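You operate a simulated robot arm through the tools that you are given. There is no shell and no other tool.

You run a simulated robot arm. Do the job below in one go: nothing can be reset, and whatever is moved stays where it is left.

Task
Lock the beam, take off the 2 kg weight and weigh the sack.
Fine: lay the weight on the green arm, free the beam, balance it and lock it again.
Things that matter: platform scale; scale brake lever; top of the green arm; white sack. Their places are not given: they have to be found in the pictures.

It is judged by the outcome, as a careful person would: the job done as asked, and still so three seconds after it is handed in. It fails if anything else is knocked over, pushed out of place, dropped, spilled or broken.

Robot
A 7-joint arm with a two-finger parallel gripper, fixed in place. Base frame: the origin is at the foot of the arm, x ahead of it, y to its left, z up. Units: m, rad, N and s.
With the tool pointing down near the work surface it reaches from about 0.26 to 0.9 m from the base axis. Its first joint turns from -2.897 to 2.897 rad. Payload 3.43 kg.
The TCP is the grasp point between the finger pads, 0.03 m short of the fingertips. In the tool frame z runs along the fingers and y along their closing line. The gripper opens to 0.094 m. The fingers are 0.028 m wide and 0.01 m thick; the gripper's body (0.05 by 0.096 m) begins 0.055 m behind the TCP.
Orientation is that of the tool frame in the base frame, as a unit quaternion [x, y, z, w]. With the fingers straight down and closing along the base's y, the tool's x points along the base's -x, its y along +y and its z along -z.

Tools
- The arm moves only by the tool move_arm. Its argument "steps" is a list of rows, each an object of numbers (a shift or turn left out is 0, a gripper value left out holds the last): "hand": the opening, from 0 (shut) to 1 (fully open); "tx", "ty", "tz": the shift along the base's x, y, z in m; "ax", "ay", "az": the turn, a rotation vector about the base's x, y, z in rad. In form: [{"hand": .., "tx": .., "ty": .., "tz": .., "ax": .., "ay": .., "az": ..}, ...]. A call has 1 to 20 rows; each row shifts and turns the commanded pose from where the row before left it. A row lasts 0.2 s, in which the tool goes at most 0.05 m and 0.15 rad; a call with a longer step from one row to the next is refused whole, and so is a gripper value outside its range. A pose out of reach is approached as far as the arm can. The call stops where the force on the tool passes 50 N (or 10 N more than at its start, if that is more) or the arm is blocked; 0.2 s more then pass. The fingers move at their own pace (about 0.045 m/s each) and stop on an object; they squeeze with about 41 N. The grip force told is the motor's: it shows also when the fingers shut on nothing. Time passes only in rows, and 0.2 s behind the last, so rows that do not move let the fingers close. The reply holds the time, the measured pose of the TCP, the force on the tool along the base axes, the opening and the grip force, in the units named above and with some noise, with the torque about the TCP (base axes, N m) and any sound that the robot's microphone picked up, and new pictures: "views" is both (left out), scene, wrist or none.
- Cameras (640 x 400 px; columns grow to the right, rows downward): "scene" is fixed at [0.4017, 0.6503, 1.389]; the picture's right is [-0.99, -0.17, 0.00], its down [-0.05, 0.27, -0.96] and it looks along [0.16, -0.95, -0.28] (base axes); focal length 362 px, centre (320, 200). "wrist" rides on the gripper at [0.076, 0.014, -0.103] in the tool frame; the picture's right is [-0.18, 0.98, 0.00], its down [-0.75, -0.14, -0.64] and it looks along [-0.63, -0.12, 0.77] (tool axes); focal length 243 px, centre (320, 200).
- probe_pixels(camera, pixels): for up to 12 pixels [column, row] of the newest picture of that camera ("zoom" is the newest enlarged one), the place [x, y, z] in the base frame of the surface seen there, good to about 0.002 m. The clock stands still meanwhile.
- close_up(camera, box): a new picture of the part [left, top, right, bottom] of that camera's present view, enlarged. The clock stands still meanwhile.
- sign_off(): hands the job in; it is judged then, once.

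Open the gripper and draw the arm clear of the work before you hand the job in, unless the task says otherwise.

The tools are called after ">>>" by a JSON object that holds its "api" and its "payload". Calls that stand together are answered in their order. move_arm: Moves the arm, as the interface text tells. Its arguments: {"type":"object","properties":{"steps":{"type":"array","items":{"type":"object","properties":{"hand":{"type":"number"},"tx":{"type":"number"},"ty":{"type":"number"},"tz":{"type":"number"},"ax":{"type":"number"},"ay":{"type":"number"},"az":{"type":"number"}}}},"views":{"type":"string","enum":["both","scene","wrist","none"]}},"required":["steps"]} The other tools are called the same way: probe_pixels (camera, pixels) gives the place of the surface under pixels of a picture; close_up (camera, box) takes an enlarged picture of a part of a camera's view; sign_off () hands the job in.

At the start:

```text
time: 0.0
tcp_pos: [0.563, -0.2214, 1.2874]
ee_rot: [0.0, 1.0, -0.001, -0.001]
contact_force: [-0.1, 0.3, -0.9]
wrist_torque: [-0.02, 0.0, 0.0]
finger_gap: 0.094
finger_force: 0.0
```

scene: 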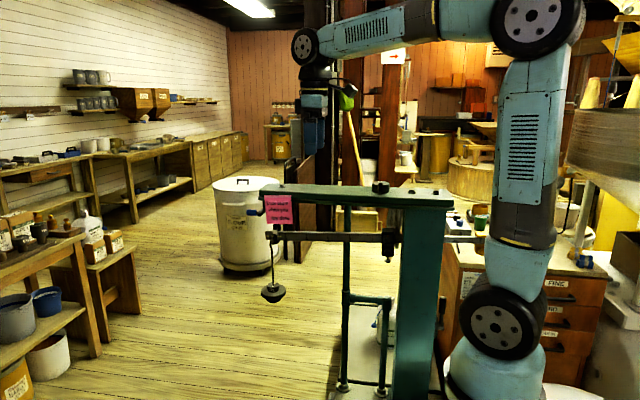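
wrist: 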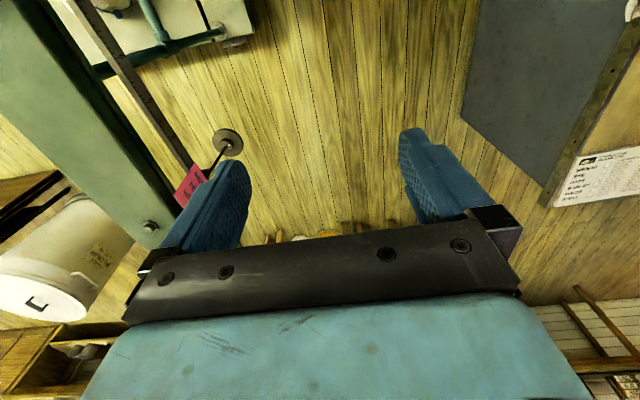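

The scene shows a green platform scale with a beam at about (350,237), a hanging weight at (272,292), a pink note at (278,210). I'll take enlarged pictures to read details.

>>> {"api": "close_up", "payload": {"camera": "scene", "box": [240, 170, 500, 330]}}

>>> {"api": "close_up", "payload": {"camera": "scene", "box": [240, 170, 320, 220]}}

>>> {"api": "close_up", "payload": {"camera": "scene", "box": [320, 170, 480, 270]}}

>>> {"api": "close_up", "payload": {"camera": "scene", "box": [240, 250, 480, 400]}}

```text
2.46 times, centred on (370, 250) of scene
```

zoom: 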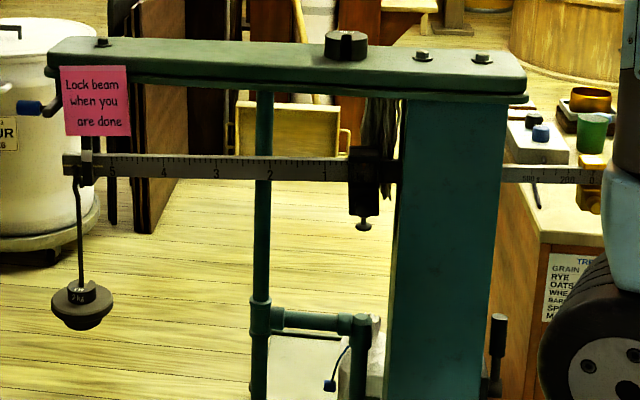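

```text
8.00 times, centred on (280, 195) of scene
```

zoom: 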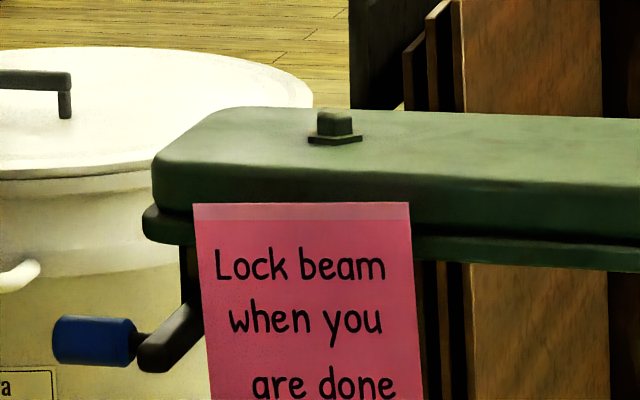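

```text
4.00 times, centred on (400, 220) of scene
```

zoom: 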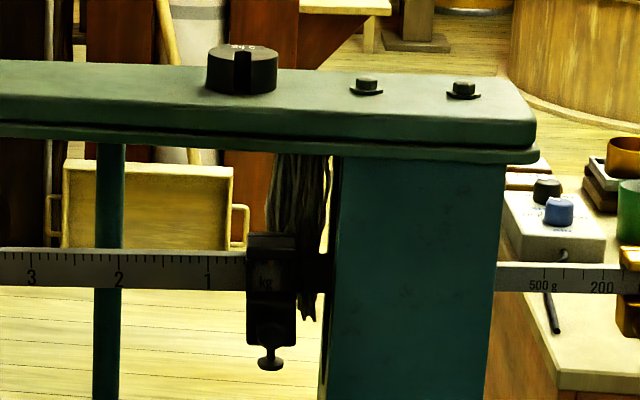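

```text
2.67 times, centred on (360, 325) of scene
```

zoom: 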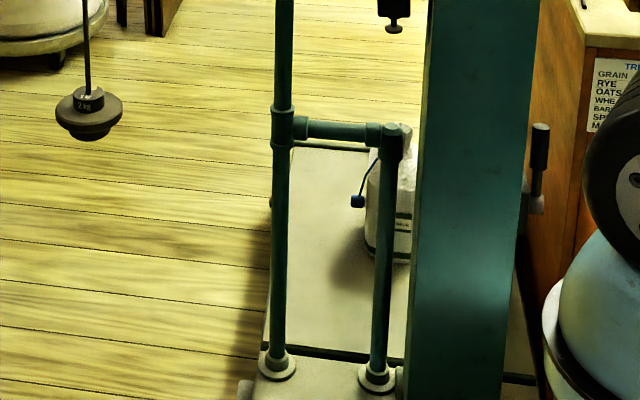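

The hanging poise with the "2 kg" weight sits at (272,292), a blue-knobbed lever at (252,212), the top arm near (340,190), a sack on the platform (385,330). I'll probe those points.

>>> {"api": "probe_pixels", "payload": {"camera": "scene", "pixels": [[252, 212], [261, 210], [281, 187], [278, 210], [300, 189], [340, 190], [381, 185], [440, 195], [273, 287], [272, 295], [272, 260], [270, 236]]}}

>>> {"api": "probe_pixels", "payload": {"camera": "scene", "pixels": [[300, 237], [350, 237], [387, 238], [387, 261], [465, 240], [480, 240], [420, 280], [442, 310], [374, 325], [391, 330], [345, 280], [360, 380]]}}

>>> {"api": "close_up", "payload": {"camera": "scene", "box": [440, 190, 520, 240]}}

>>> {"api": "close_up", "payload": {"camera": "wrist", "box": [80, 0, 280, 240]}}

>>> {"api": "close_up", "payload": {"camera": "scene", "box": [256, 220, 304, 310]}}

```text
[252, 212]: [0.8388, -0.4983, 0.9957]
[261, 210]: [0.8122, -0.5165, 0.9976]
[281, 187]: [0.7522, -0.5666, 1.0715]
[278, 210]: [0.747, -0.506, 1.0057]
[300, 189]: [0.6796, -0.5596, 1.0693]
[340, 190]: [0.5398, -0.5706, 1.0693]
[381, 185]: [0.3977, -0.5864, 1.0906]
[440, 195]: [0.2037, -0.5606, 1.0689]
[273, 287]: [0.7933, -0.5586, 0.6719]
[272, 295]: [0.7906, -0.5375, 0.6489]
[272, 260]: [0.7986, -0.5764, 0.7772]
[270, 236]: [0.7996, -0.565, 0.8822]
```

```text
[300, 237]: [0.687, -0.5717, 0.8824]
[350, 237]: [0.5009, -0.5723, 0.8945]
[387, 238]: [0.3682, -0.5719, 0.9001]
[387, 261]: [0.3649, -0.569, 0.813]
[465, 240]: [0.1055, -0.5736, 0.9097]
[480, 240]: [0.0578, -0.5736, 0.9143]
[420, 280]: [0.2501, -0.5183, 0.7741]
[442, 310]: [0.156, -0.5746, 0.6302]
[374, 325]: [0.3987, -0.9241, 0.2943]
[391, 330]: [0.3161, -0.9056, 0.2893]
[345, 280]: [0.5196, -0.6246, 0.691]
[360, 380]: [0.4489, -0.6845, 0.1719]
```

```text
8.00 times, centred on (480, 215) of scene
```

zoom: 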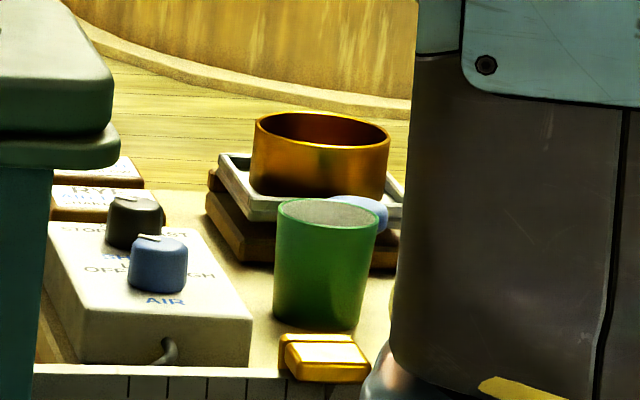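

```text
1.67 times, centred on (180, 120) of wrist
```

zoom: 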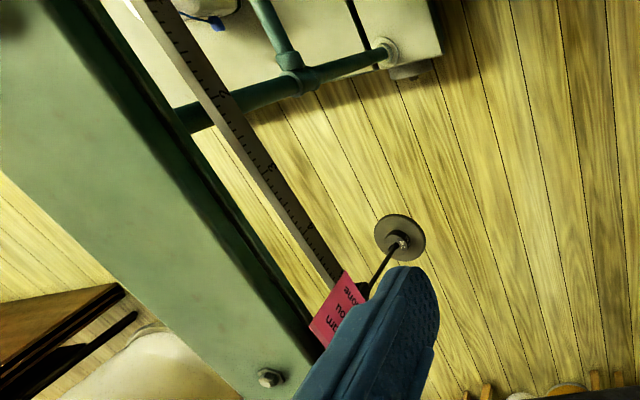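

```text
4.44 times, centred on (280, 265) of scene
```

zoom: 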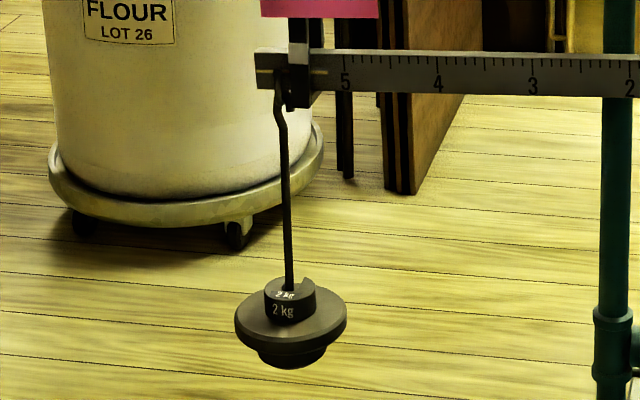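

Beam points show it tipped down at its left (x=+) end. I'll zoom in on the lever at (252,212), the trig loop, the black handle at (442,310), the existing block at (381,185) and the sack.

>>> {"api": "close_up", "payload": {"camera": "scene", "box": [244, 196, 308, 246]}}

>>> {"api": "close_up", "payload": {"camera": "scene", "box": [420, 285, 468, 345]}}

>>> {"api": "close_up", "payload": {"camera": "scene", "box": [360, 175, 410, 205]}}

>>> {"api": "close_up", "payload": {"camera": "scene", "box": [364, 225, 412, 270]}}

>>> {"api": "close_up", "payload": {"camera": "scene", "box": [360, 290, 410, 350]}}

>>> {"api": "close_up", "payload": {"camera": "scene", "box": [256, 275, 296, 305]}}

```text
8.00 times, centred on (276, 221) of scene
```

zoom: 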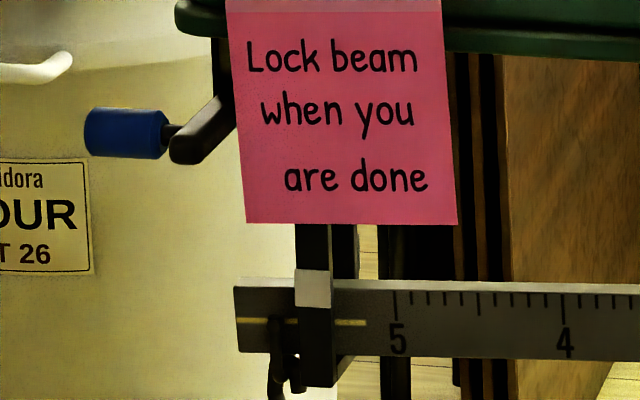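

```text
6.67 times, centred on (444, 315) of scene
```

zoom: 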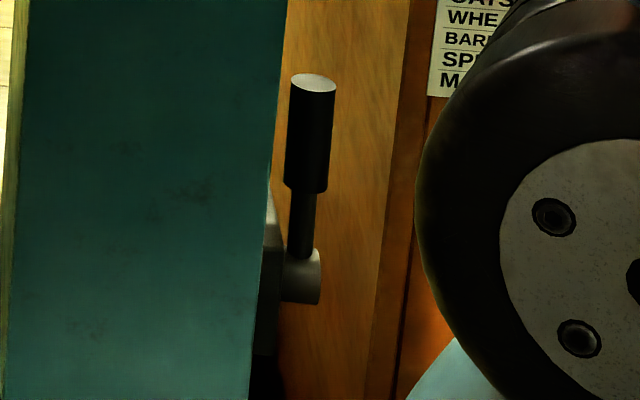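

```text
12.80 times, centred on (385, 190) of scene
```

zoom: 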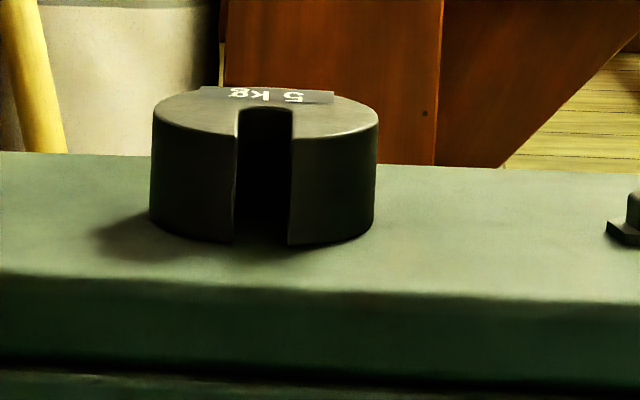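

```text
8.89 times, centred on (388, 248) of scene
```

zoom: 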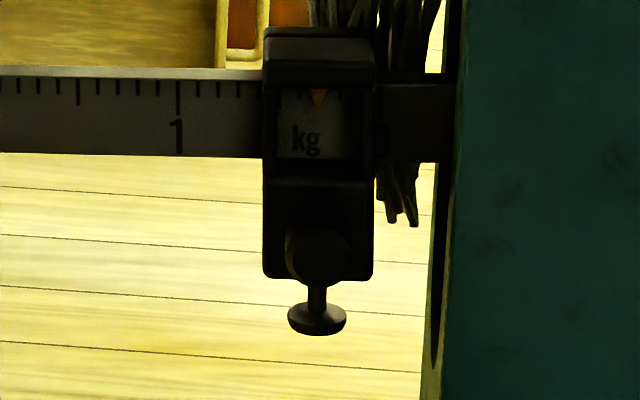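

```text
6.67 times, centred on (385, 320) of scene
```

zoom: 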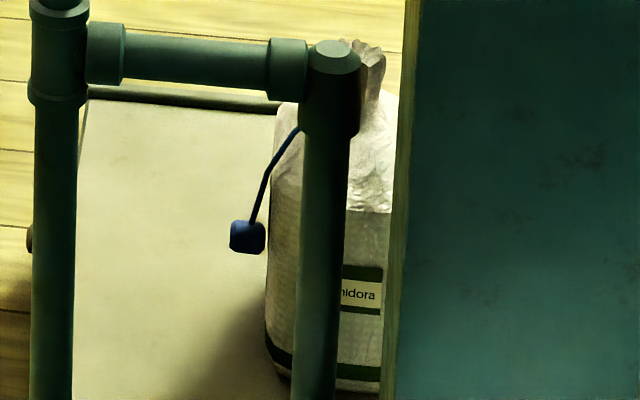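

```text
13.33 times, centred on (276, 290) of scene
```

zoom: 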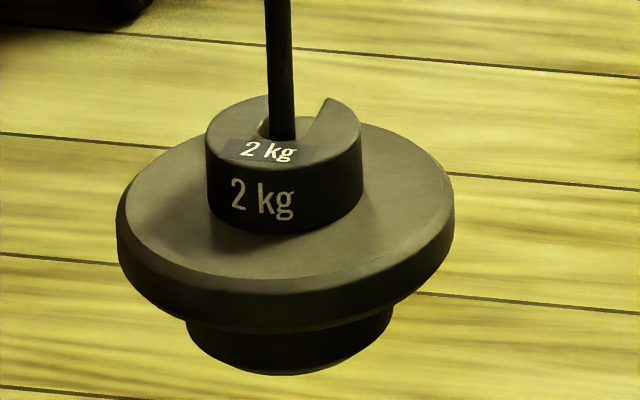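

The 2 kg disk's slot opens toward -y (away from the scene camera), so it must slide out toward +y; the index of the main poise reads about 0.3. I check the arm's own size and probe the lever, weight and loop details.

>>> {"api": "probe_pixels", "payload": {"camera": "scene", "pixels": [[505, 330], [537, 15], [305, 45], [390, 28], [490, 380], [320, 100], [530, 120]]}}

>>> {"api": "close_up", "payload": {"camera": "scene", "box": [244, 196, 308, 246]}}

>>> {"api": "probe_pixels", "payload": {"camera": "zoom", "pixels": [[92, 132], [160, 132], [125, 112], [125, 150], [188, 150], [225, 110], [212, 70], [312, 288], [312, 240], [345, 240], [318, 370], [250, 290]]}}

>>> {"api": "close_up", "payload": {"camera": "scene", "box": [256, 275, 296, 305]}}

>>> {"api": "probe_pixels", "payload": {"camera": "zoom", "pixels": [[282, 70], [283, 130], [240, 125], [340, 125], [270, 160], [215, 190], [355, 190], [280, 195], [280, 230], [130, 220], [440, 220], [285, 265]]}}

```text
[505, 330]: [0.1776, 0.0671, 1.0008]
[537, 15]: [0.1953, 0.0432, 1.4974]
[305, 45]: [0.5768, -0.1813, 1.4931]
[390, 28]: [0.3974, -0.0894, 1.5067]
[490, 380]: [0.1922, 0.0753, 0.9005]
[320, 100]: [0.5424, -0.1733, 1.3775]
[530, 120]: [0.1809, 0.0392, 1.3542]
```

```text
8.00 times, centred on (276, 221) of scene
```

zoom: 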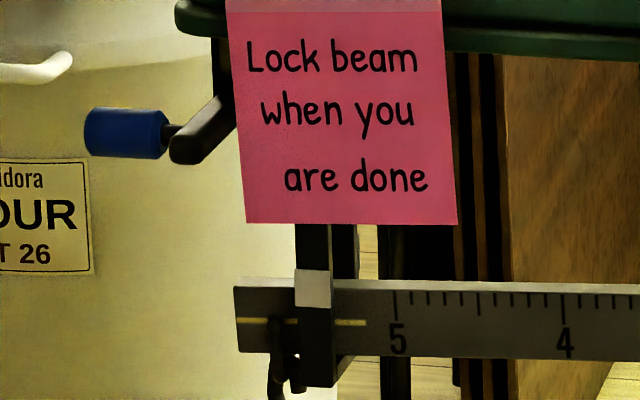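

```text
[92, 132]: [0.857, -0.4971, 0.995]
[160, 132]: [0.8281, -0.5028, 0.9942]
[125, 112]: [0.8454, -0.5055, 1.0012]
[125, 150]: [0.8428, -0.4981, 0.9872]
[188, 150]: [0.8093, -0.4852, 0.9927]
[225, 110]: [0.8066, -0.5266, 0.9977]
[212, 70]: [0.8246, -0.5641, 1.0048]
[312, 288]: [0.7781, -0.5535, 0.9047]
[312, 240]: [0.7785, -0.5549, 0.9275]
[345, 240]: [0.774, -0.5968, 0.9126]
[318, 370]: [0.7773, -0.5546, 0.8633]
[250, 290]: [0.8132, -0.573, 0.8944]
```

```text
13.33 times, centred on (276, 290) of scene
```

zoom: 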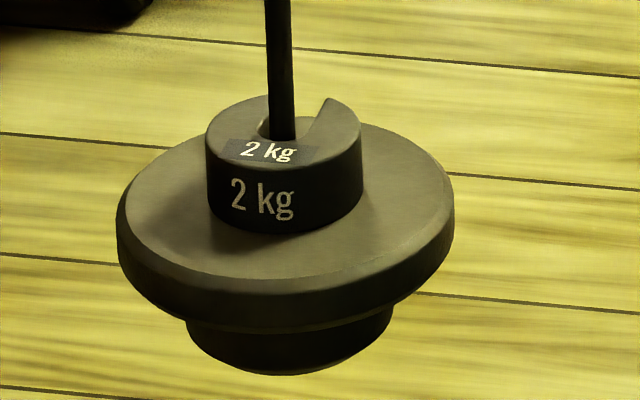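

```text
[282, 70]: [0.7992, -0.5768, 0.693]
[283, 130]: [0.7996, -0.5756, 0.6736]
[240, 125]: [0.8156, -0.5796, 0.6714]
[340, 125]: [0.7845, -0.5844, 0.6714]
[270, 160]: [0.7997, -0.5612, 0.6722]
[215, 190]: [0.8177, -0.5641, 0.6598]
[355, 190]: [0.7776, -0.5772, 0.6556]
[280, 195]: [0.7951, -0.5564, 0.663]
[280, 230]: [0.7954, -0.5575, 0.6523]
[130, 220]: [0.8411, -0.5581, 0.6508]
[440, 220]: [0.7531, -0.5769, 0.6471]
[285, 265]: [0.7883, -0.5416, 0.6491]
```

The blue handle is at about (0.843,-0.508,0.993) with its crank pointing +y from a pivot near y≈-0.56; the 2 kg weight is centred at (0.799,-0.580,0.661). I turn the tool to point toward -y (camera on top) and look at the lever from closer.

>>> {"api": "move_arm", "payload": {"steps": [{"hand": 1, "tx": 0.02, "ty": -0.002, "tz": -0.005, "ax": -0.0864, "ay": 0.0864, "az": 0.0864}, {"tx": 0.02, "ty": -0.002, "tz": -0.005, "ax": -0.0864, "ay": 0.0864, "az": 0.0864}, {"tx": 0.02, "ty": -0.002, "tz": -0.005, "ax": -0.0864, "ay": 0.0864, "az": 0.0864}, {"tx": 0.02, "ty": -0.002, "tz": -0.005, "ax": -0.0864, "ay": 0.0864, "az": 0.0864}, {"tx": 0.02, "ty": -0.002, "tz": -0.005, "ax": -0.0864, "ay": 0.0864, "az": 0.0864}, {"tx": 0.02, "ty": -0.002, "tz": -0.005, "ax": -0.0864, "ay": 0.0864, "az": 0.0864}, {"tx": 0.02, "ty": -0.002, "tz": -0.005, "ax": -0.0864, "ay": 0.0864, "az": 0.0864}, {"tx": 0.02, "ty": -0.002, "tz": -0.005, "ax": -0.0864, "ay": 0.0864, "az": 0.0864}, {"tx": 0.02, "ty": -0.002, "tz": -0.005, "ax": -0.0864, "ay": 0.0864, "az": 0.0864}, {"tx": 0.02, "ty": -0.002, "tz": -0.005, "ax": -0.0864, "ay": 0.0864, "az": 0.0864}, {"tx": 0.02, "ty": -0.002, "tz": -0.005, "ax": -0.0864, "ay": 0.0864, "az": 0.0864}, {"tx": 0.02, "ty": -0.002, "tz": -0.005, "ax": -0.0864, "ay": 0.0864, "az": 0.0864}, {"tx": 0.02, "ty": -0.002, "tz": -0.005, "ax": -0.0864, "ay": 0.0864, "az": 0.0864}, {"tx": 0.02, "ty": -0.002, "tz": -0.005, "ax": -0.0864, "ay": 0.0864, "az": 0.0864}, {}]}}

```text
time: 3.2
tcp_pos: [0.8426, -0.2516, 1.2162]
ee_rot: [0.501, -0.499, 0.5, 0.501]
contact_force: [0.2, 0.1, -0.5]
wrist_torque: [0.01, 0.02, 0.0]
finger_gap: 0.0942
finger_force: 0.0
```

scene: 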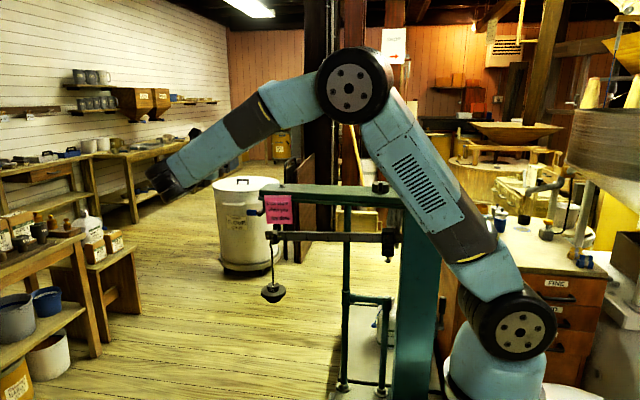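
wrist: 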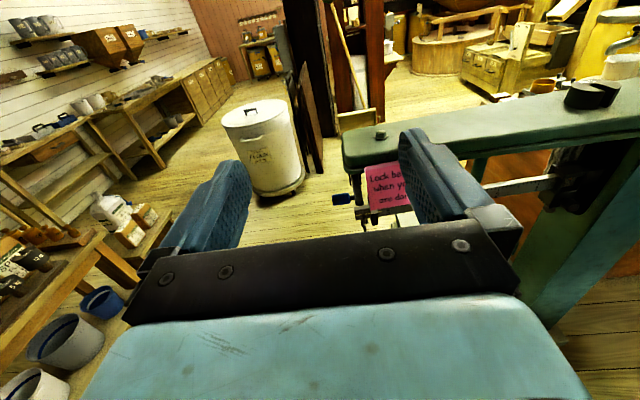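

The wrist view now shows the lever at (343,199) and the note at (385,190); I zoom in there.

>>> {"api": "close_up", "payload": {"camera": "wrist", "box": [310, 110, 430, 270]}}

>>> {"api": "close_up", "payload": {"camera": "scene", "box": [440, 170, 560, 260]}}

```text
2.50 times, centred on (370, 190) of wrist
```

zoom: 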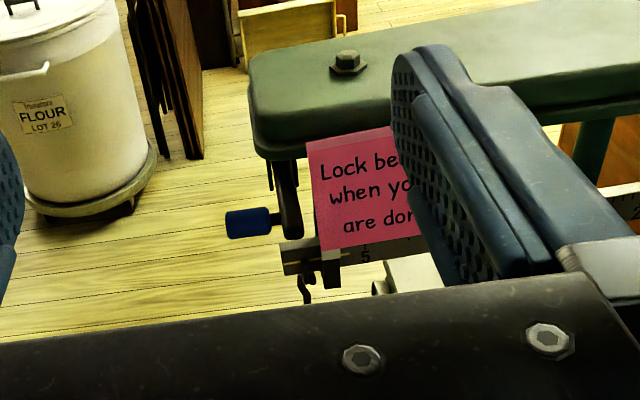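

```text
4.44 times, centred on (500, 215) of scene
```

zoom: 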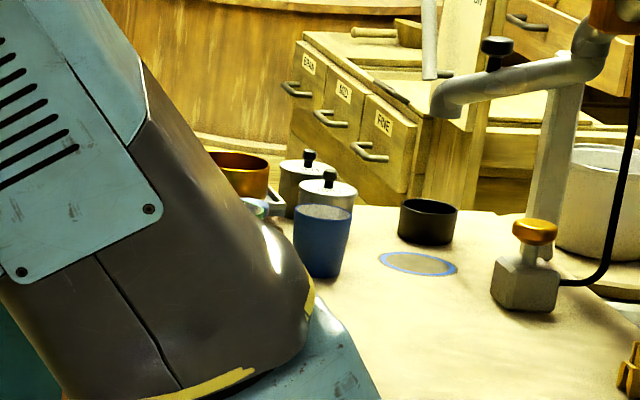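

The lever is partly hidden; I lower the tool and pitch it up so the camera looks almost level at the beam's end.

>>> {"api": "move_arm", "payload": {"steps": [{"tz": -0.045, "ax": -0.12}, {"tz": -0.045, "ax": -0.12}, {"tz": -0.045, "ax": -0.12}, {"tz": -0.045, "ax": -0.12}, {"tz": -0.04, "ax": -0.12}, {"ty": -0.02}, {}]}}

>>> {"api": "close_up", "payload": {"camera": "wrist", "box": [220, 60, 420, 220]}}

```text
time: 4.8
tcp_pos: [0.8424, -0.2695, 0.9974]
ee_rot: [0.33, -0.329, 0.626, 0.626]
contact_force: [-0.8, 0.3, 0.1]
wrist_torque: [0.02, 0.02, 0.02]
finger_gap: 0.0941
finger_force: 0.0
```

scene: 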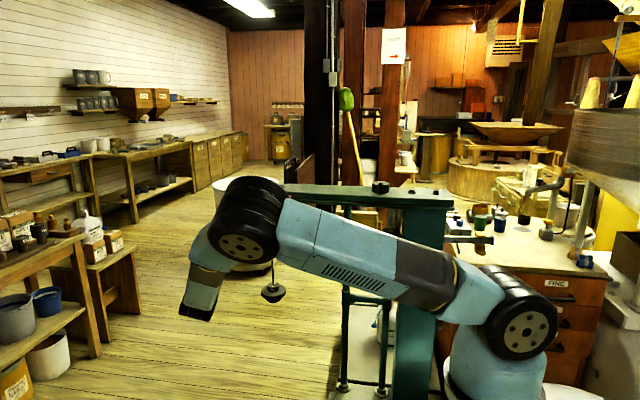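
wrist: 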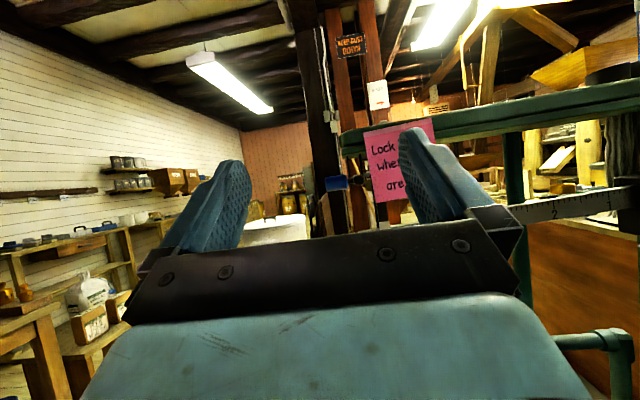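

```text
2.50 times, centred on (320, 140) of wrist
```

zoom: 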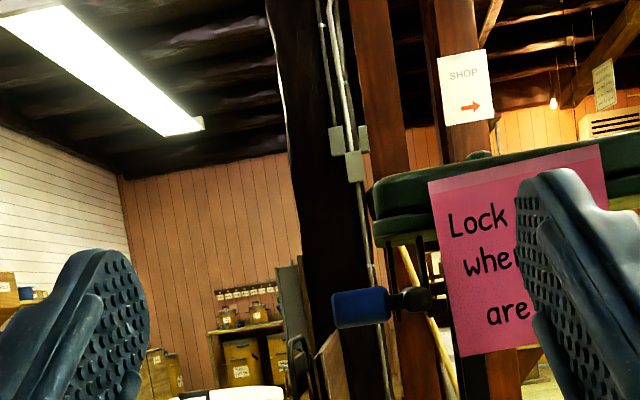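

The crank is seen end-on here, pointing at the camera. I yaw the tool to view the lever and beam end from the +x side.

>>> {"api": "move_arm", "payload": {"steps": [{"ax": 0.15}, {"ax": 0.15}, {"tx": 0.018, "ty": -0.01, "az": -0.14}, {"tx": 0.018, "ty": -0.01, "az": -0.14}, {"tx": 0.018, "ty": -0.01, "az": -0.14}, {"tx": 0.018, "ty": -0.01, "az": -0.14}, {"tx": 0.018, "ty": -0.01, "az": -0.14}, {}]}}

>>> {"api": "close_up", "payload": {"camera": "wrist", "box": [220, 60, 420, 240]}}

```text
time: 6.6
tcp_pos: [0.9331, -0.3202, 0.9957]
ee_rot: [0.251, -0.538, 0.339, 0.73]
contact_force: [0.1, -0.2, -0.5]
wrist_torque: [-0.01, 0.01, 0.0]
finger_gap: 0.0938
finger_force: 0.0
```

scene: 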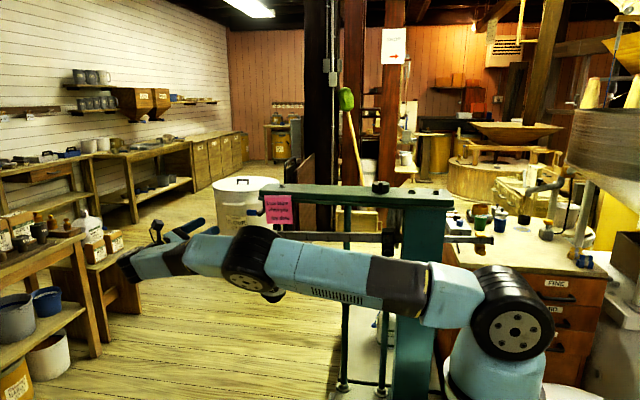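
wrist: 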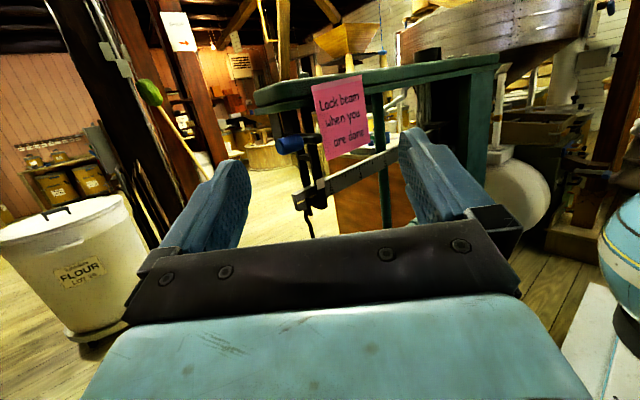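

```text
2.22 times, centred on (320, 150) of wrist
```

zoom: 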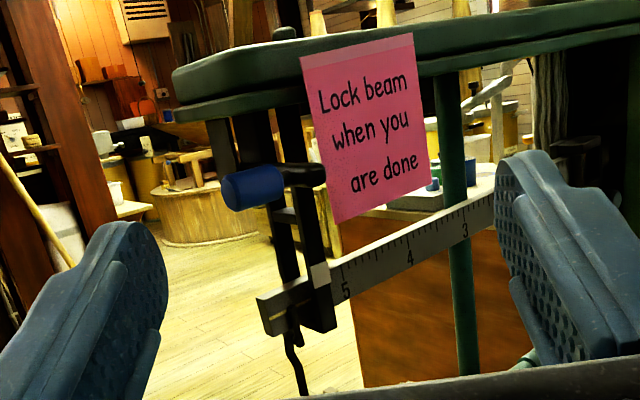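

The side view shows the loop's two posts with a cross-piece between them; I zoom in tighter and probe it.

>>> {"api": "close_up", "payload": {"camera": "wrist", "box": [265, 90, 345, 220]}}

>>> {"api": "close_up", "payload": {"camera": "wrist", "box": [280, 90, 340, 140]}}

```text
3.08 times, centred on (305, 155) of wrist
```

zoom: 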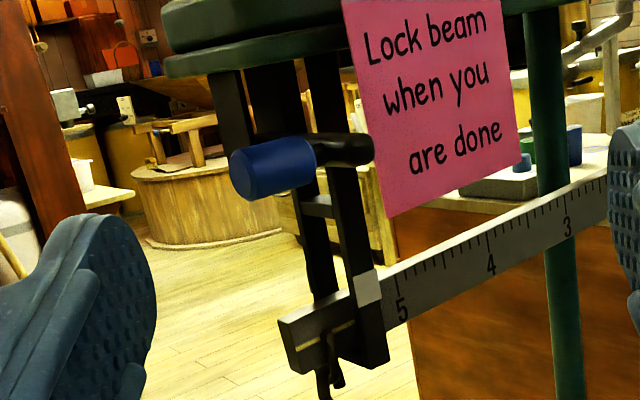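

```text
8.00 times, centred on (310, 115) of wrist
```

zoom: 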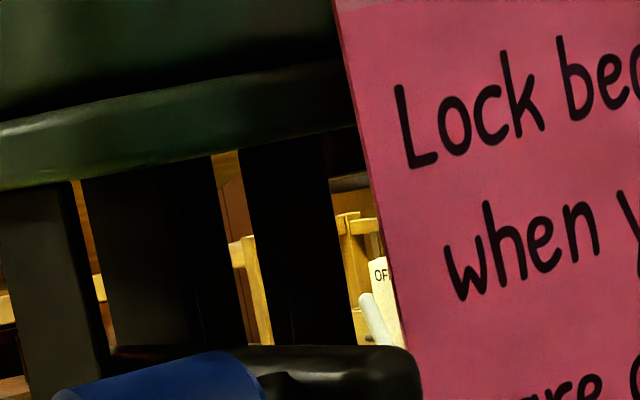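

I probe the lever, bracket, crossbar and arm-end edges in this wrist view, to plan pressing the handle.

>>> {"api": "close_up", "payload": {"camera": "wrist", "box": [265, 90, 345, 220]}}

>>> {"api": "probe_pixels", "payload": {"camera": "zoom", "pixels": [[255, 185], [300, 165], [350, 150], [275, 100], [232, 110], [325, 95], [316, 205], [368, 288], [370, 345], [310, 345], [170, 40], [200, 62]]}}

>>> {"api": "probe_pixels", "payload": {"camera": "scene", "pixels": [[265, 188], [264, 196], [264, 199], [300, 197], [340, 200], [340, 204], [340, 184], [345, 186], [300, 184], [325, 195]]}}

```text
3.08 times, centred on (305, 155) of wrist
```

zoom: 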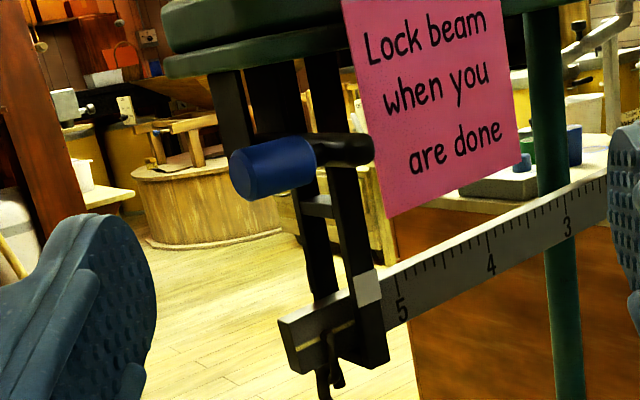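

```text
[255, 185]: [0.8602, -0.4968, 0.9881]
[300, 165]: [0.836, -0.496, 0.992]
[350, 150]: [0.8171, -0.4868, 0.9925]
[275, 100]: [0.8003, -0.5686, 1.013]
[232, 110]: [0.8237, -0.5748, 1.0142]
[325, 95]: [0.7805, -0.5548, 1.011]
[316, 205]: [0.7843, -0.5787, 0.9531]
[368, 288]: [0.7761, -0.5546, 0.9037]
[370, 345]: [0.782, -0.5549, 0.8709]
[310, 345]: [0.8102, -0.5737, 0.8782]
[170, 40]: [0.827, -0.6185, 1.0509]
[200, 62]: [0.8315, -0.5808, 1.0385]
```

```text
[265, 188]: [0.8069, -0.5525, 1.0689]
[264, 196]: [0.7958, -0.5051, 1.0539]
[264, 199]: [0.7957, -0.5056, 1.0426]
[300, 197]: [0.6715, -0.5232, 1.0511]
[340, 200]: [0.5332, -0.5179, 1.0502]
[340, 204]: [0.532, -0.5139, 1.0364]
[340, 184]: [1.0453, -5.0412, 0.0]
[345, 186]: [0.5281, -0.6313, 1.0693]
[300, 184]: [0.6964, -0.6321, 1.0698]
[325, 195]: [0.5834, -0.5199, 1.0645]
```

The crank pivots near (0.81,-0.57,1.0), with the flange of the green arm just above it, so locking must be by pressing the handle down. I straighten the tool, close the fingers and go to just in front of and above the blue handle.

>>> {"api": "move_arm", "payload": {"steps": [{"hand": 0, "tx": -0.017, "tz": 0.009, "az": 0.14}, {"tx": -0.017, "tz": 0.009, "az": 0.14}, {"tx": -0.017, "tz": 0.009, "az": 0.14}, {"tx": -0.017, "tz": 0.009, "az": 0.14}, {"tx": -0.017, "tz": 0.009, "az": 0.14}, {"ax": 0.15}, {"ax": 0.15}, {"ty": -0.04}, {"ty": -0.04}, {}]}}

>>> {"api": "close_up", "payload": {"camera": "wrist", "box": [240, 80, 420, 240]}}

```text
time: 8.8
tcp_pos: [0.8491, -0.4011, 1.0417]
ee_rot: [0.5, -0.499, 0.5, 0.5]
contact_force: [-0.8, 0.1, 0.2]
wrist_torque: [-0.02, -0.05, -0.01]
finger_gap: 0.0
finger_force: 32.9
```

scene: 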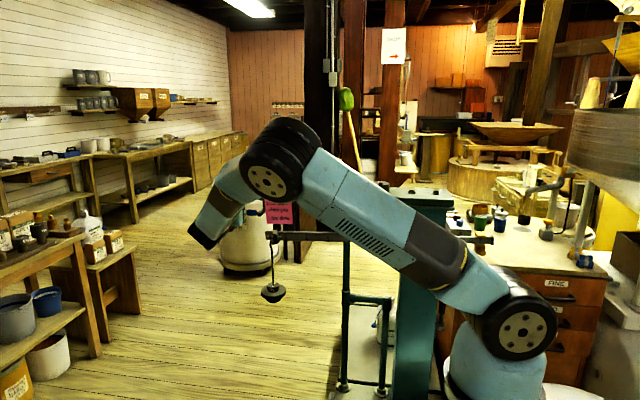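
wrist: 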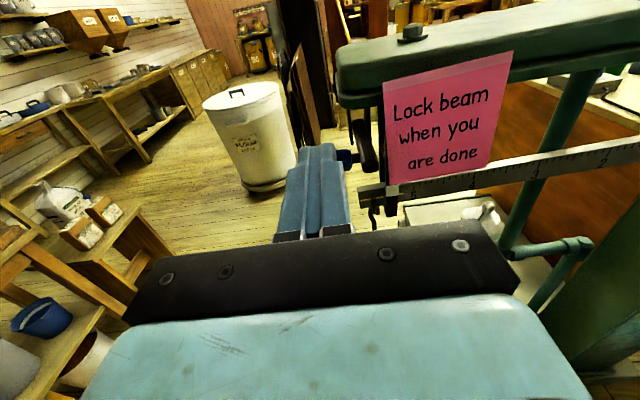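

```text
2.50 times, centred on (330, 160) of wrist
```

zoom: 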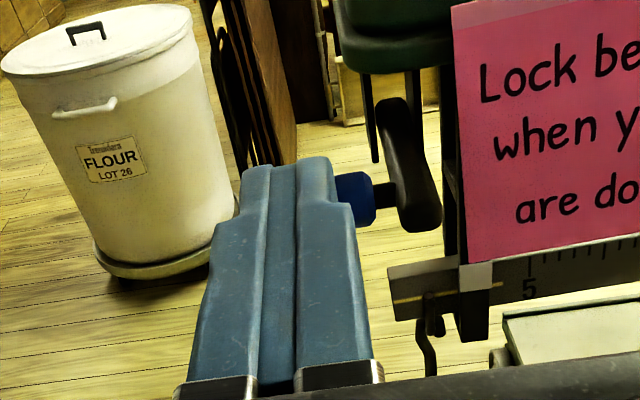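

The handle (355,197 in the zoom) lies just right of the fingers' line at slightly lower height. I lower a little and move forward so the fingertips are over it.

>>> {"api": "move_arm", "payload": {"steps": [{"tz": -0.016, "tx": -0.001}, {"ty": -0.03}, {"ty": -0.03}, {"ty": -0.025}, {}]}}

>>> {"api": "close_up", "payload": {"camera": "wrist", "box": [240, 80, 420, 240]}}

```text
time: 10.0
tcp_pos: [0.8459, -0.4836, 1.0254]
ee_rot: [0.5, -0.499, 0.5, 0.501]
contact_force: [1.0, 0.0, -0.1]
wrist_torque: [0.03, 0.0, 0.02]
finger_gap: 0.0
finger_force: 32.8
```

scene: 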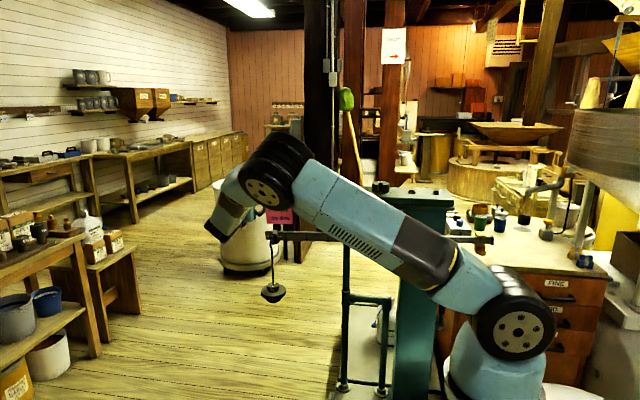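
wrist: 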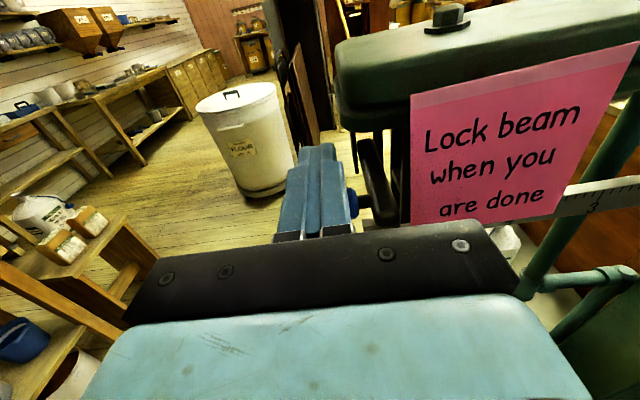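

```text
2.50 times, centred on (330, 160) of wrist
```

zoom: 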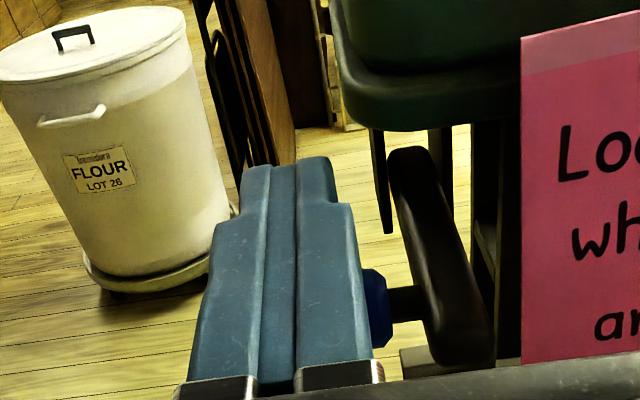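

The fingers are now directly above the handle (375,300 in the zoom). I press down slowly, watching force and pictures.

>>> {"api": "move_arm", "payload": {"steps": [{"tz": -0.008}, {"tz": -0.008}, {"tz": -0.006}, {"tz": -0.006}, {}], "views": "wrist"}}

>>> {"api": "close_up", "payload": {"camera": "wrist", "box": [240, 80, 420, 240]}}

```text
time: 11.2
tcp_pos: [0.8467, -0.4844, 0.9975]
ee_rot: [0.501, -0.499, 0.501, 0.5]
contact_force: [-0.2, -0.9, 0.8]
wrist_torque: [-0.06, 0.0, -0.02]
finger_gap: 0.0
finger_force: 32.6
```

wrist: 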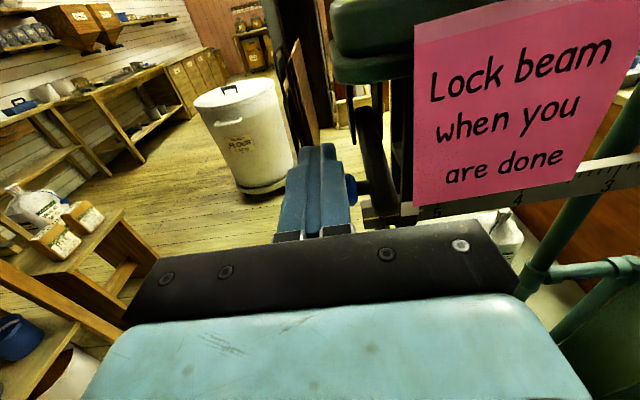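

```text
2.50 times, centred on (330, 160) of wrist
```

zoom: 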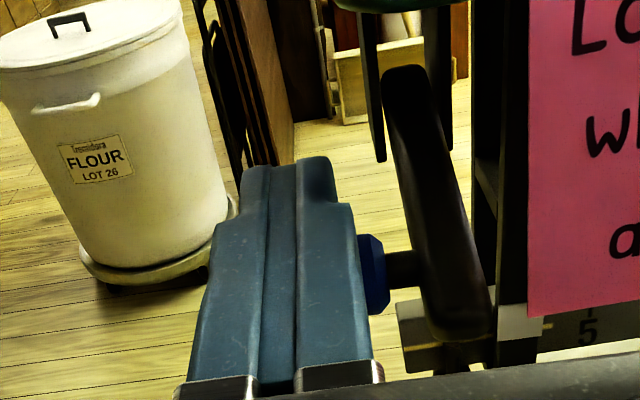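

The lever turns down with the fingers under almost no force. I continue down along its arc.

>>> {"api": "move_arm", "payload": {"steps": [{"tz": -0.006, "ty": -0.004}, {"tz": -0.006, "ty": -0.004}, {"tz": -0.006, "ty": -0.005}, {"tz": -0.006, "ty": -0.005}, {}]}}

>>> {"api": "close_up", "payload": {"camera": "wrist", "box": [240, 80, 420, 240]}}

>>> {"api": "close_up", "payload": {"camera": "scene", "box": [240, 190, 310, 250]}}

```text
time: 12.4
tcp_pos: [0.8475, -0.5027, 0.9731]
ee_rot: [0.5, -0.499, 0.5, 0.5]
contact_force: [-0.6, -0.5, -0.3]
wrist_torque: [0.01, -0.01, -0.01]
finger_gap: 0.0
finger_force: 32.9
```

scene: 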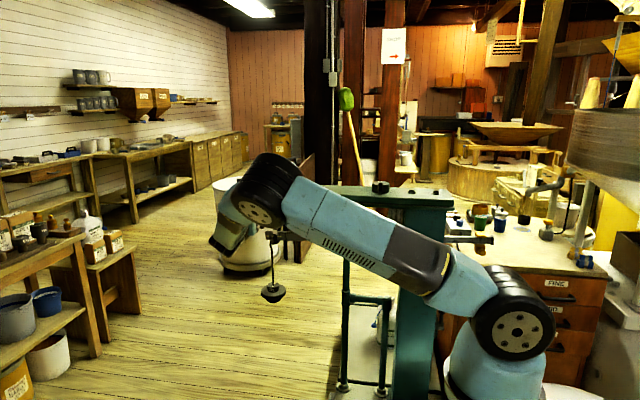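
wrist: 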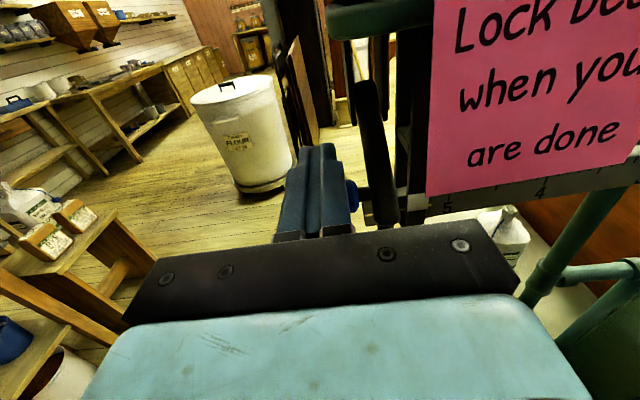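

```text
2.50 times, centred on (330, 160) of wrist
```

zoom: 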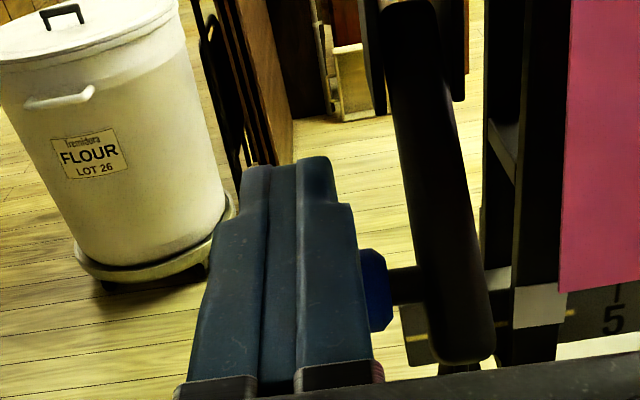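

```text
6.67 times, centred on (275, 220) of scene
```

zoom: 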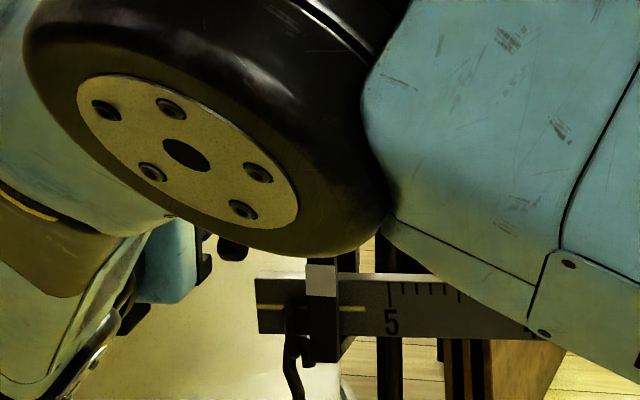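

The lever still follows freely. I probe the crank and the beam to find the angle now.

>>> {"api": "probe_pixels", "payload": {"camera": "wrist", "pixels": [[387, 215], [353, 196], [366, 92], [376, 150], [380, 180], [418, 202], [400, 205], [480, 196]]}}

>>> {"api": "probe_pixels", "payload": {"camera": "scene", "pixels": [[269, 236], [274, 224], [290, 236], [276, 231]]}}

```text
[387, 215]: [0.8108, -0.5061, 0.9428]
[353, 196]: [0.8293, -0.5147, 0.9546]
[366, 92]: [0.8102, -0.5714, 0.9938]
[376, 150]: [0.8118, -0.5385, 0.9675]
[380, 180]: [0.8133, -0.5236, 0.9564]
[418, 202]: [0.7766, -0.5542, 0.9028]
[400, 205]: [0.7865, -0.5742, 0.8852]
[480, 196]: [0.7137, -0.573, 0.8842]
```

```text
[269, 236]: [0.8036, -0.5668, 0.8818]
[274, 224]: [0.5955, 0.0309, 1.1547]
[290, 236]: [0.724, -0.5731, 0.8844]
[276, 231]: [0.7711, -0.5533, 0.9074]
```

The crank is now about 38° below horizontal. I keep following the arc in small rows.

>>> {"api": "move_arm", "payload": {"steps": [{"tz": -0.005, "ty": -0.004}, {"tz": -0.005, "ty": -0.005}, {"tz": -0.004, "ty": -0.005}, {"tz": -0.004, "ty": -0.005}, {}]}}

>>> {"api": "close_up", "payload": {"camera": "wrist", "box": [240, 80, 420, 240]}}

>>> {"api": "probe_pixels", "payload": {"camera": "wrist", "pixels": [[387, 215], [353, 196], [366, 92], [376, 150], [380, 180], [418, 202], [400, 205], [480, 196]]}}

```text
time: 13.6
tcp_pos: [0.8465, -0.5221, 0.955]
ee_rot: [0.5, -0.5, 0.5, 0.501]
contact_force: [0.0, 0.0, 0.7]
wrist_torque: [0.02, 0.04, 0.0]
finger_gap: 0.0
finger_force: 33.3
```

scene: 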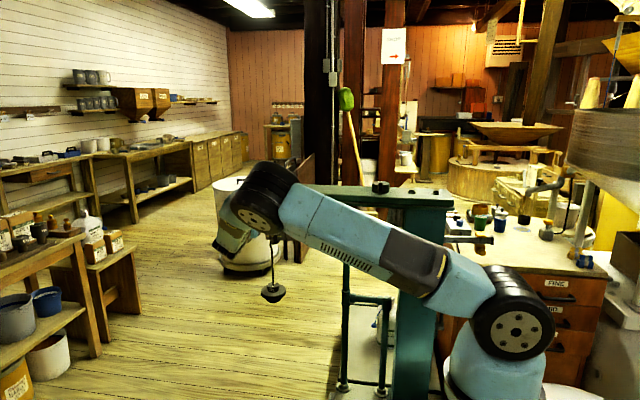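
wrist: 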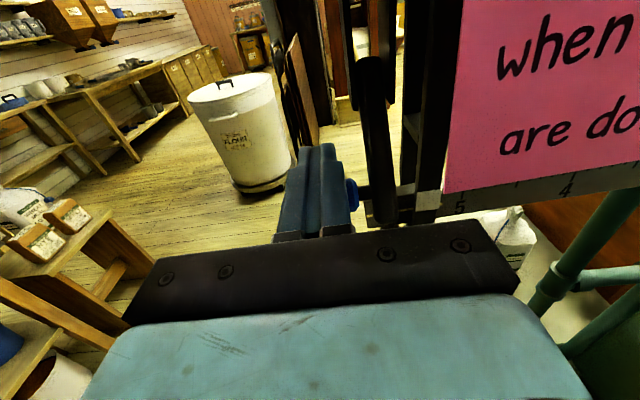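

```text
2.50 times, centred on (330, 160) of wrist
```

zoom: 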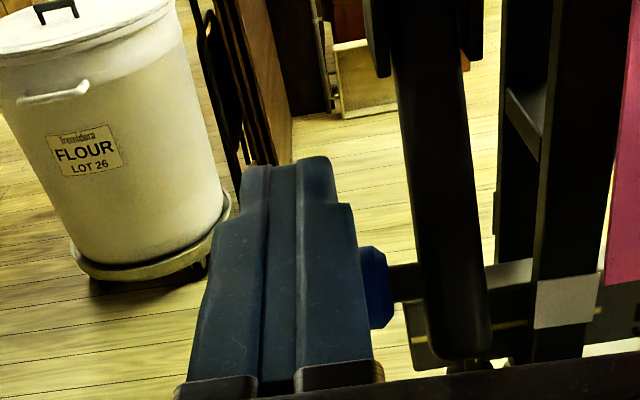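

```text
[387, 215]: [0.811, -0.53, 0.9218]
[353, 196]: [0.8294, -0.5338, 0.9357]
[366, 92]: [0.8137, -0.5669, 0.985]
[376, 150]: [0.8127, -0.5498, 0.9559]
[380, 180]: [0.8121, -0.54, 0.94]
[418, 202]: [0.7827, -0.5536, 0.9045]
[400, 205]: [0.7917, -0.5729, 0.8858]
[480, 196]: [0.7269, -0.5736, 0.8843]
```

The crank is at about 60°. I keep pushing it, now mostly toward -y, until it meets resistance.

>>> {"api": "move_arm", "payload": {"steps": [{"tz": -0.003, "ty": -0.005}, {"tz": -0.003, "ty": -0.005}, {"tz": -0.002, "ty": -0.005}, {"tz": -0.002, "ty": -0.005}, {}]}}

>>> {"api": "close_up", "payload": {"camera": "wrist", "box": [240, 80, 420, 240]}}

>>> {"api": "probe_pixels", "payload": {"camera": "wrist", "pixels": [[387, 215], [353, 196], [366, 92], [376, 150], [380, 180], [418, 202], [400, 205], [480, 196]]}}

```text
time: 14.8
tcp_pos: [0.8469, -0.5416, 0.9465]
ee_rot: [0.5, -0.5, 0.5, 0.5]
contact_force: [0.5, 0.0, -0.5]
wrist_torque: [0.01, 0.0, 0.0]
finger_gap: 0.0
finger_force: 33.5
```

scene: 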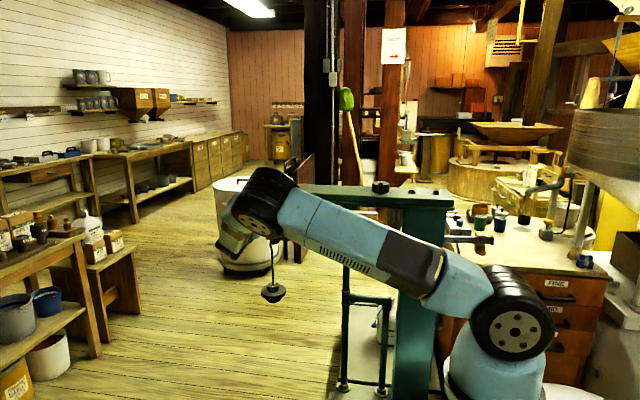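
wrist: 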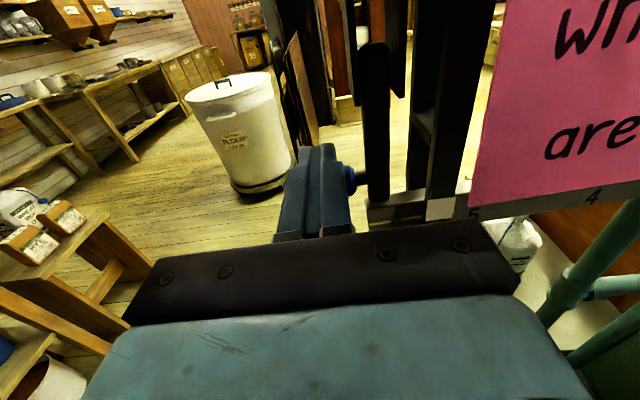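

```text
2.50 times, centred on (330, 160) of wrist
```

zoom: 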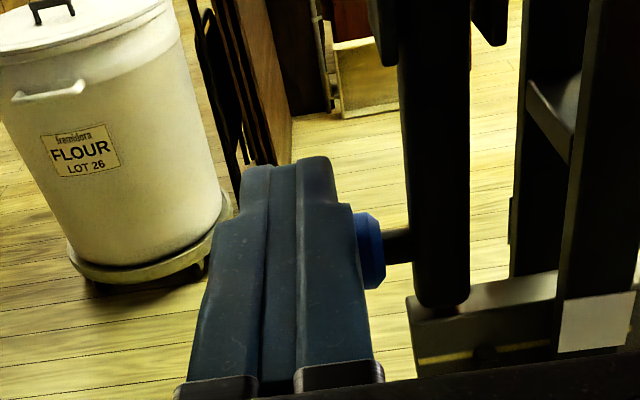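

```text
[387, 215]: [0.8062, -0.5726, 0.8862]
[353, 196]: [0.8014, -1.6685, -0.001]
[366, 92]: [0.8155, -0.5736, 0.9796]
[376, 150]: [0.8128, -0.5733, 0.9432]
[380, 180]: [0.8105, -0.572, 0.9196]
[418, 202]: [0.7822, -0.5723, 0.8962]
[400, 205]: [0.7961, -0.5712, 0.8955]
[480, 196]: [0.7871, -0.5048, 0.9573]
```

The crank now hangs vertical (front face y≈-0.573) with its tip at the beam end. I withdraw toward +y and look at the result.

>>> {"api": "move_arm", "payload": {"steps": [{"ty": 0.03}, {"ty": 0.04}, {"ty": 0.04, "tz": 0.02}, {"ty": 0.03, "tz": 0.02}, {}]}}

>>> {"api": "close_up", "payload": {"camera": "wrist", "box": [310, 90, 430, 230]}}

>>> {"api": "close_up", "payload": {"camera": "scene", "box": [240, 190, 310, 250]}}

```text
time: 16.0
tcp_pos: [0.8464, -0.4005, 0.9858]
ee_rot: [0.5, -0.499, 0.5, 0.5]
contact_force: [-0.3, 0.6, -0.1]
wrist_torque: [0.0, 0.01, -0.02]
finger_gap: 0.0
finger_force: 33.3
```

scene: 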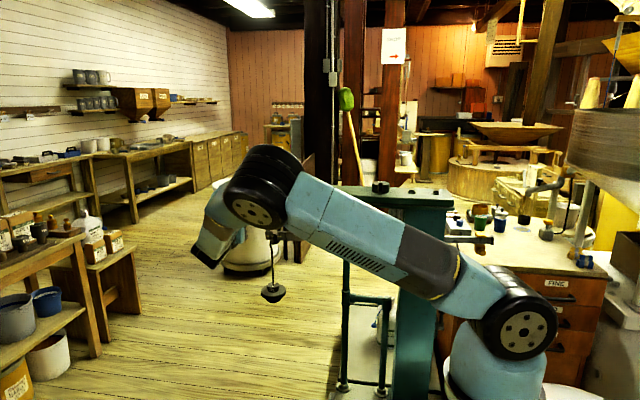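
wrist: 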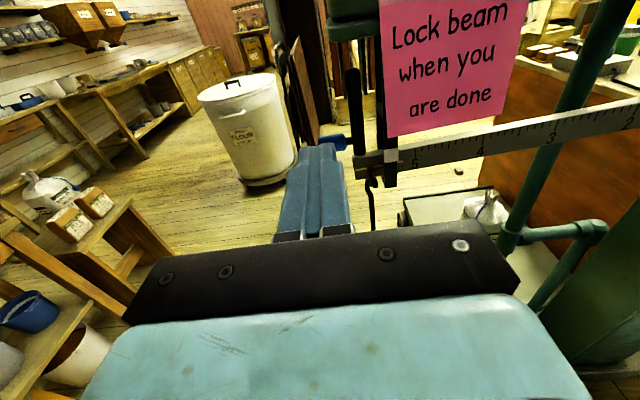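

```text
2.86 times, centred on (370, 160) of wrist
```

zoom: 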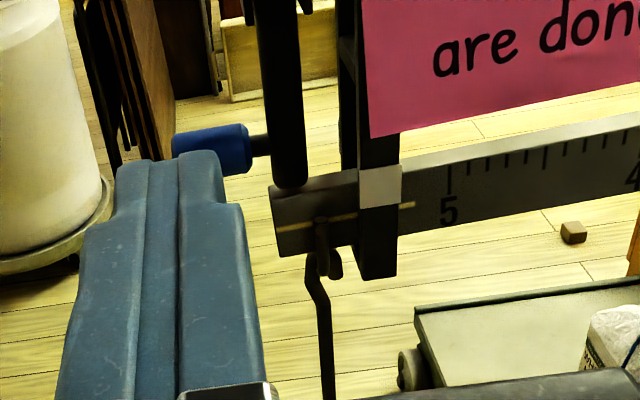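

```text
6.67 times, centred on (275, 220) of scene
```

zoom: 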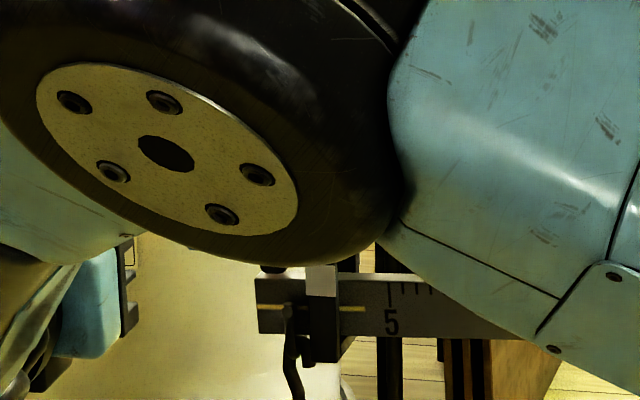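

The crank hangs over the beam end. I probe its handle, tip and the beam to see whether it's at its stop.

>>> {"api": "probe_pixels", "payload": {"camera": "wrist", "pixels": [[332, 143], [340, 143], [354, 95], [358, 120], [360, 152], [391, 154], [360, 165], [440, 148], [520, 132], [600, 115]]}}

>>> {"api": "probe_pixels", "payload": {"camera": "scene", "pixels": [[266, 233], [278, 230], [269, 236], [272, 260], [273, 287], [344, 237], [370, 238], [476, 240]]}}

```text
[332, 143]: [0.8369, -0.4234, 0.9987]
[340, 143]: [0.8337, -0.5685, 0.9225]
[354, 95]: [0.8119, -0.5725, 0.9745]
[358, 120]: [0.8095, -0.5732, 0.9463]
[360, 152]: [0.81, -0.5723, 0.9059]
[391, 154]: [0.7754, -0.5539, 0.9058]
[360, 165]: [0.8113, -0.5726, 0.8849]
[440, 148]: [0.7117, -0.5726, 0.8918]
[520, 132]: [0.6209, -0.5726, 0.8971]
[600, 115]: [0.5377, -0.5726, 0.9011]
```

```text
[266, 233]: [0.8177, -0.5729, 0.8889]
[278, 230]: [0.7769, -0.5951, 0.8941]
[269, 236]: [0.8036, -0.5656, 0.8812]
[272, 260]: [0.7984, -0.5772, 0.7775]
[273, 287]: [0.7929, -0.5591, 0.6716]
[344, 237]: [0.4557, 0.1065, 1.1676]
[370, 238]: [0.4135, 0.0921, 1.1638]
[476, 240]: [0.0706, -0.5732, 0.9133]
```

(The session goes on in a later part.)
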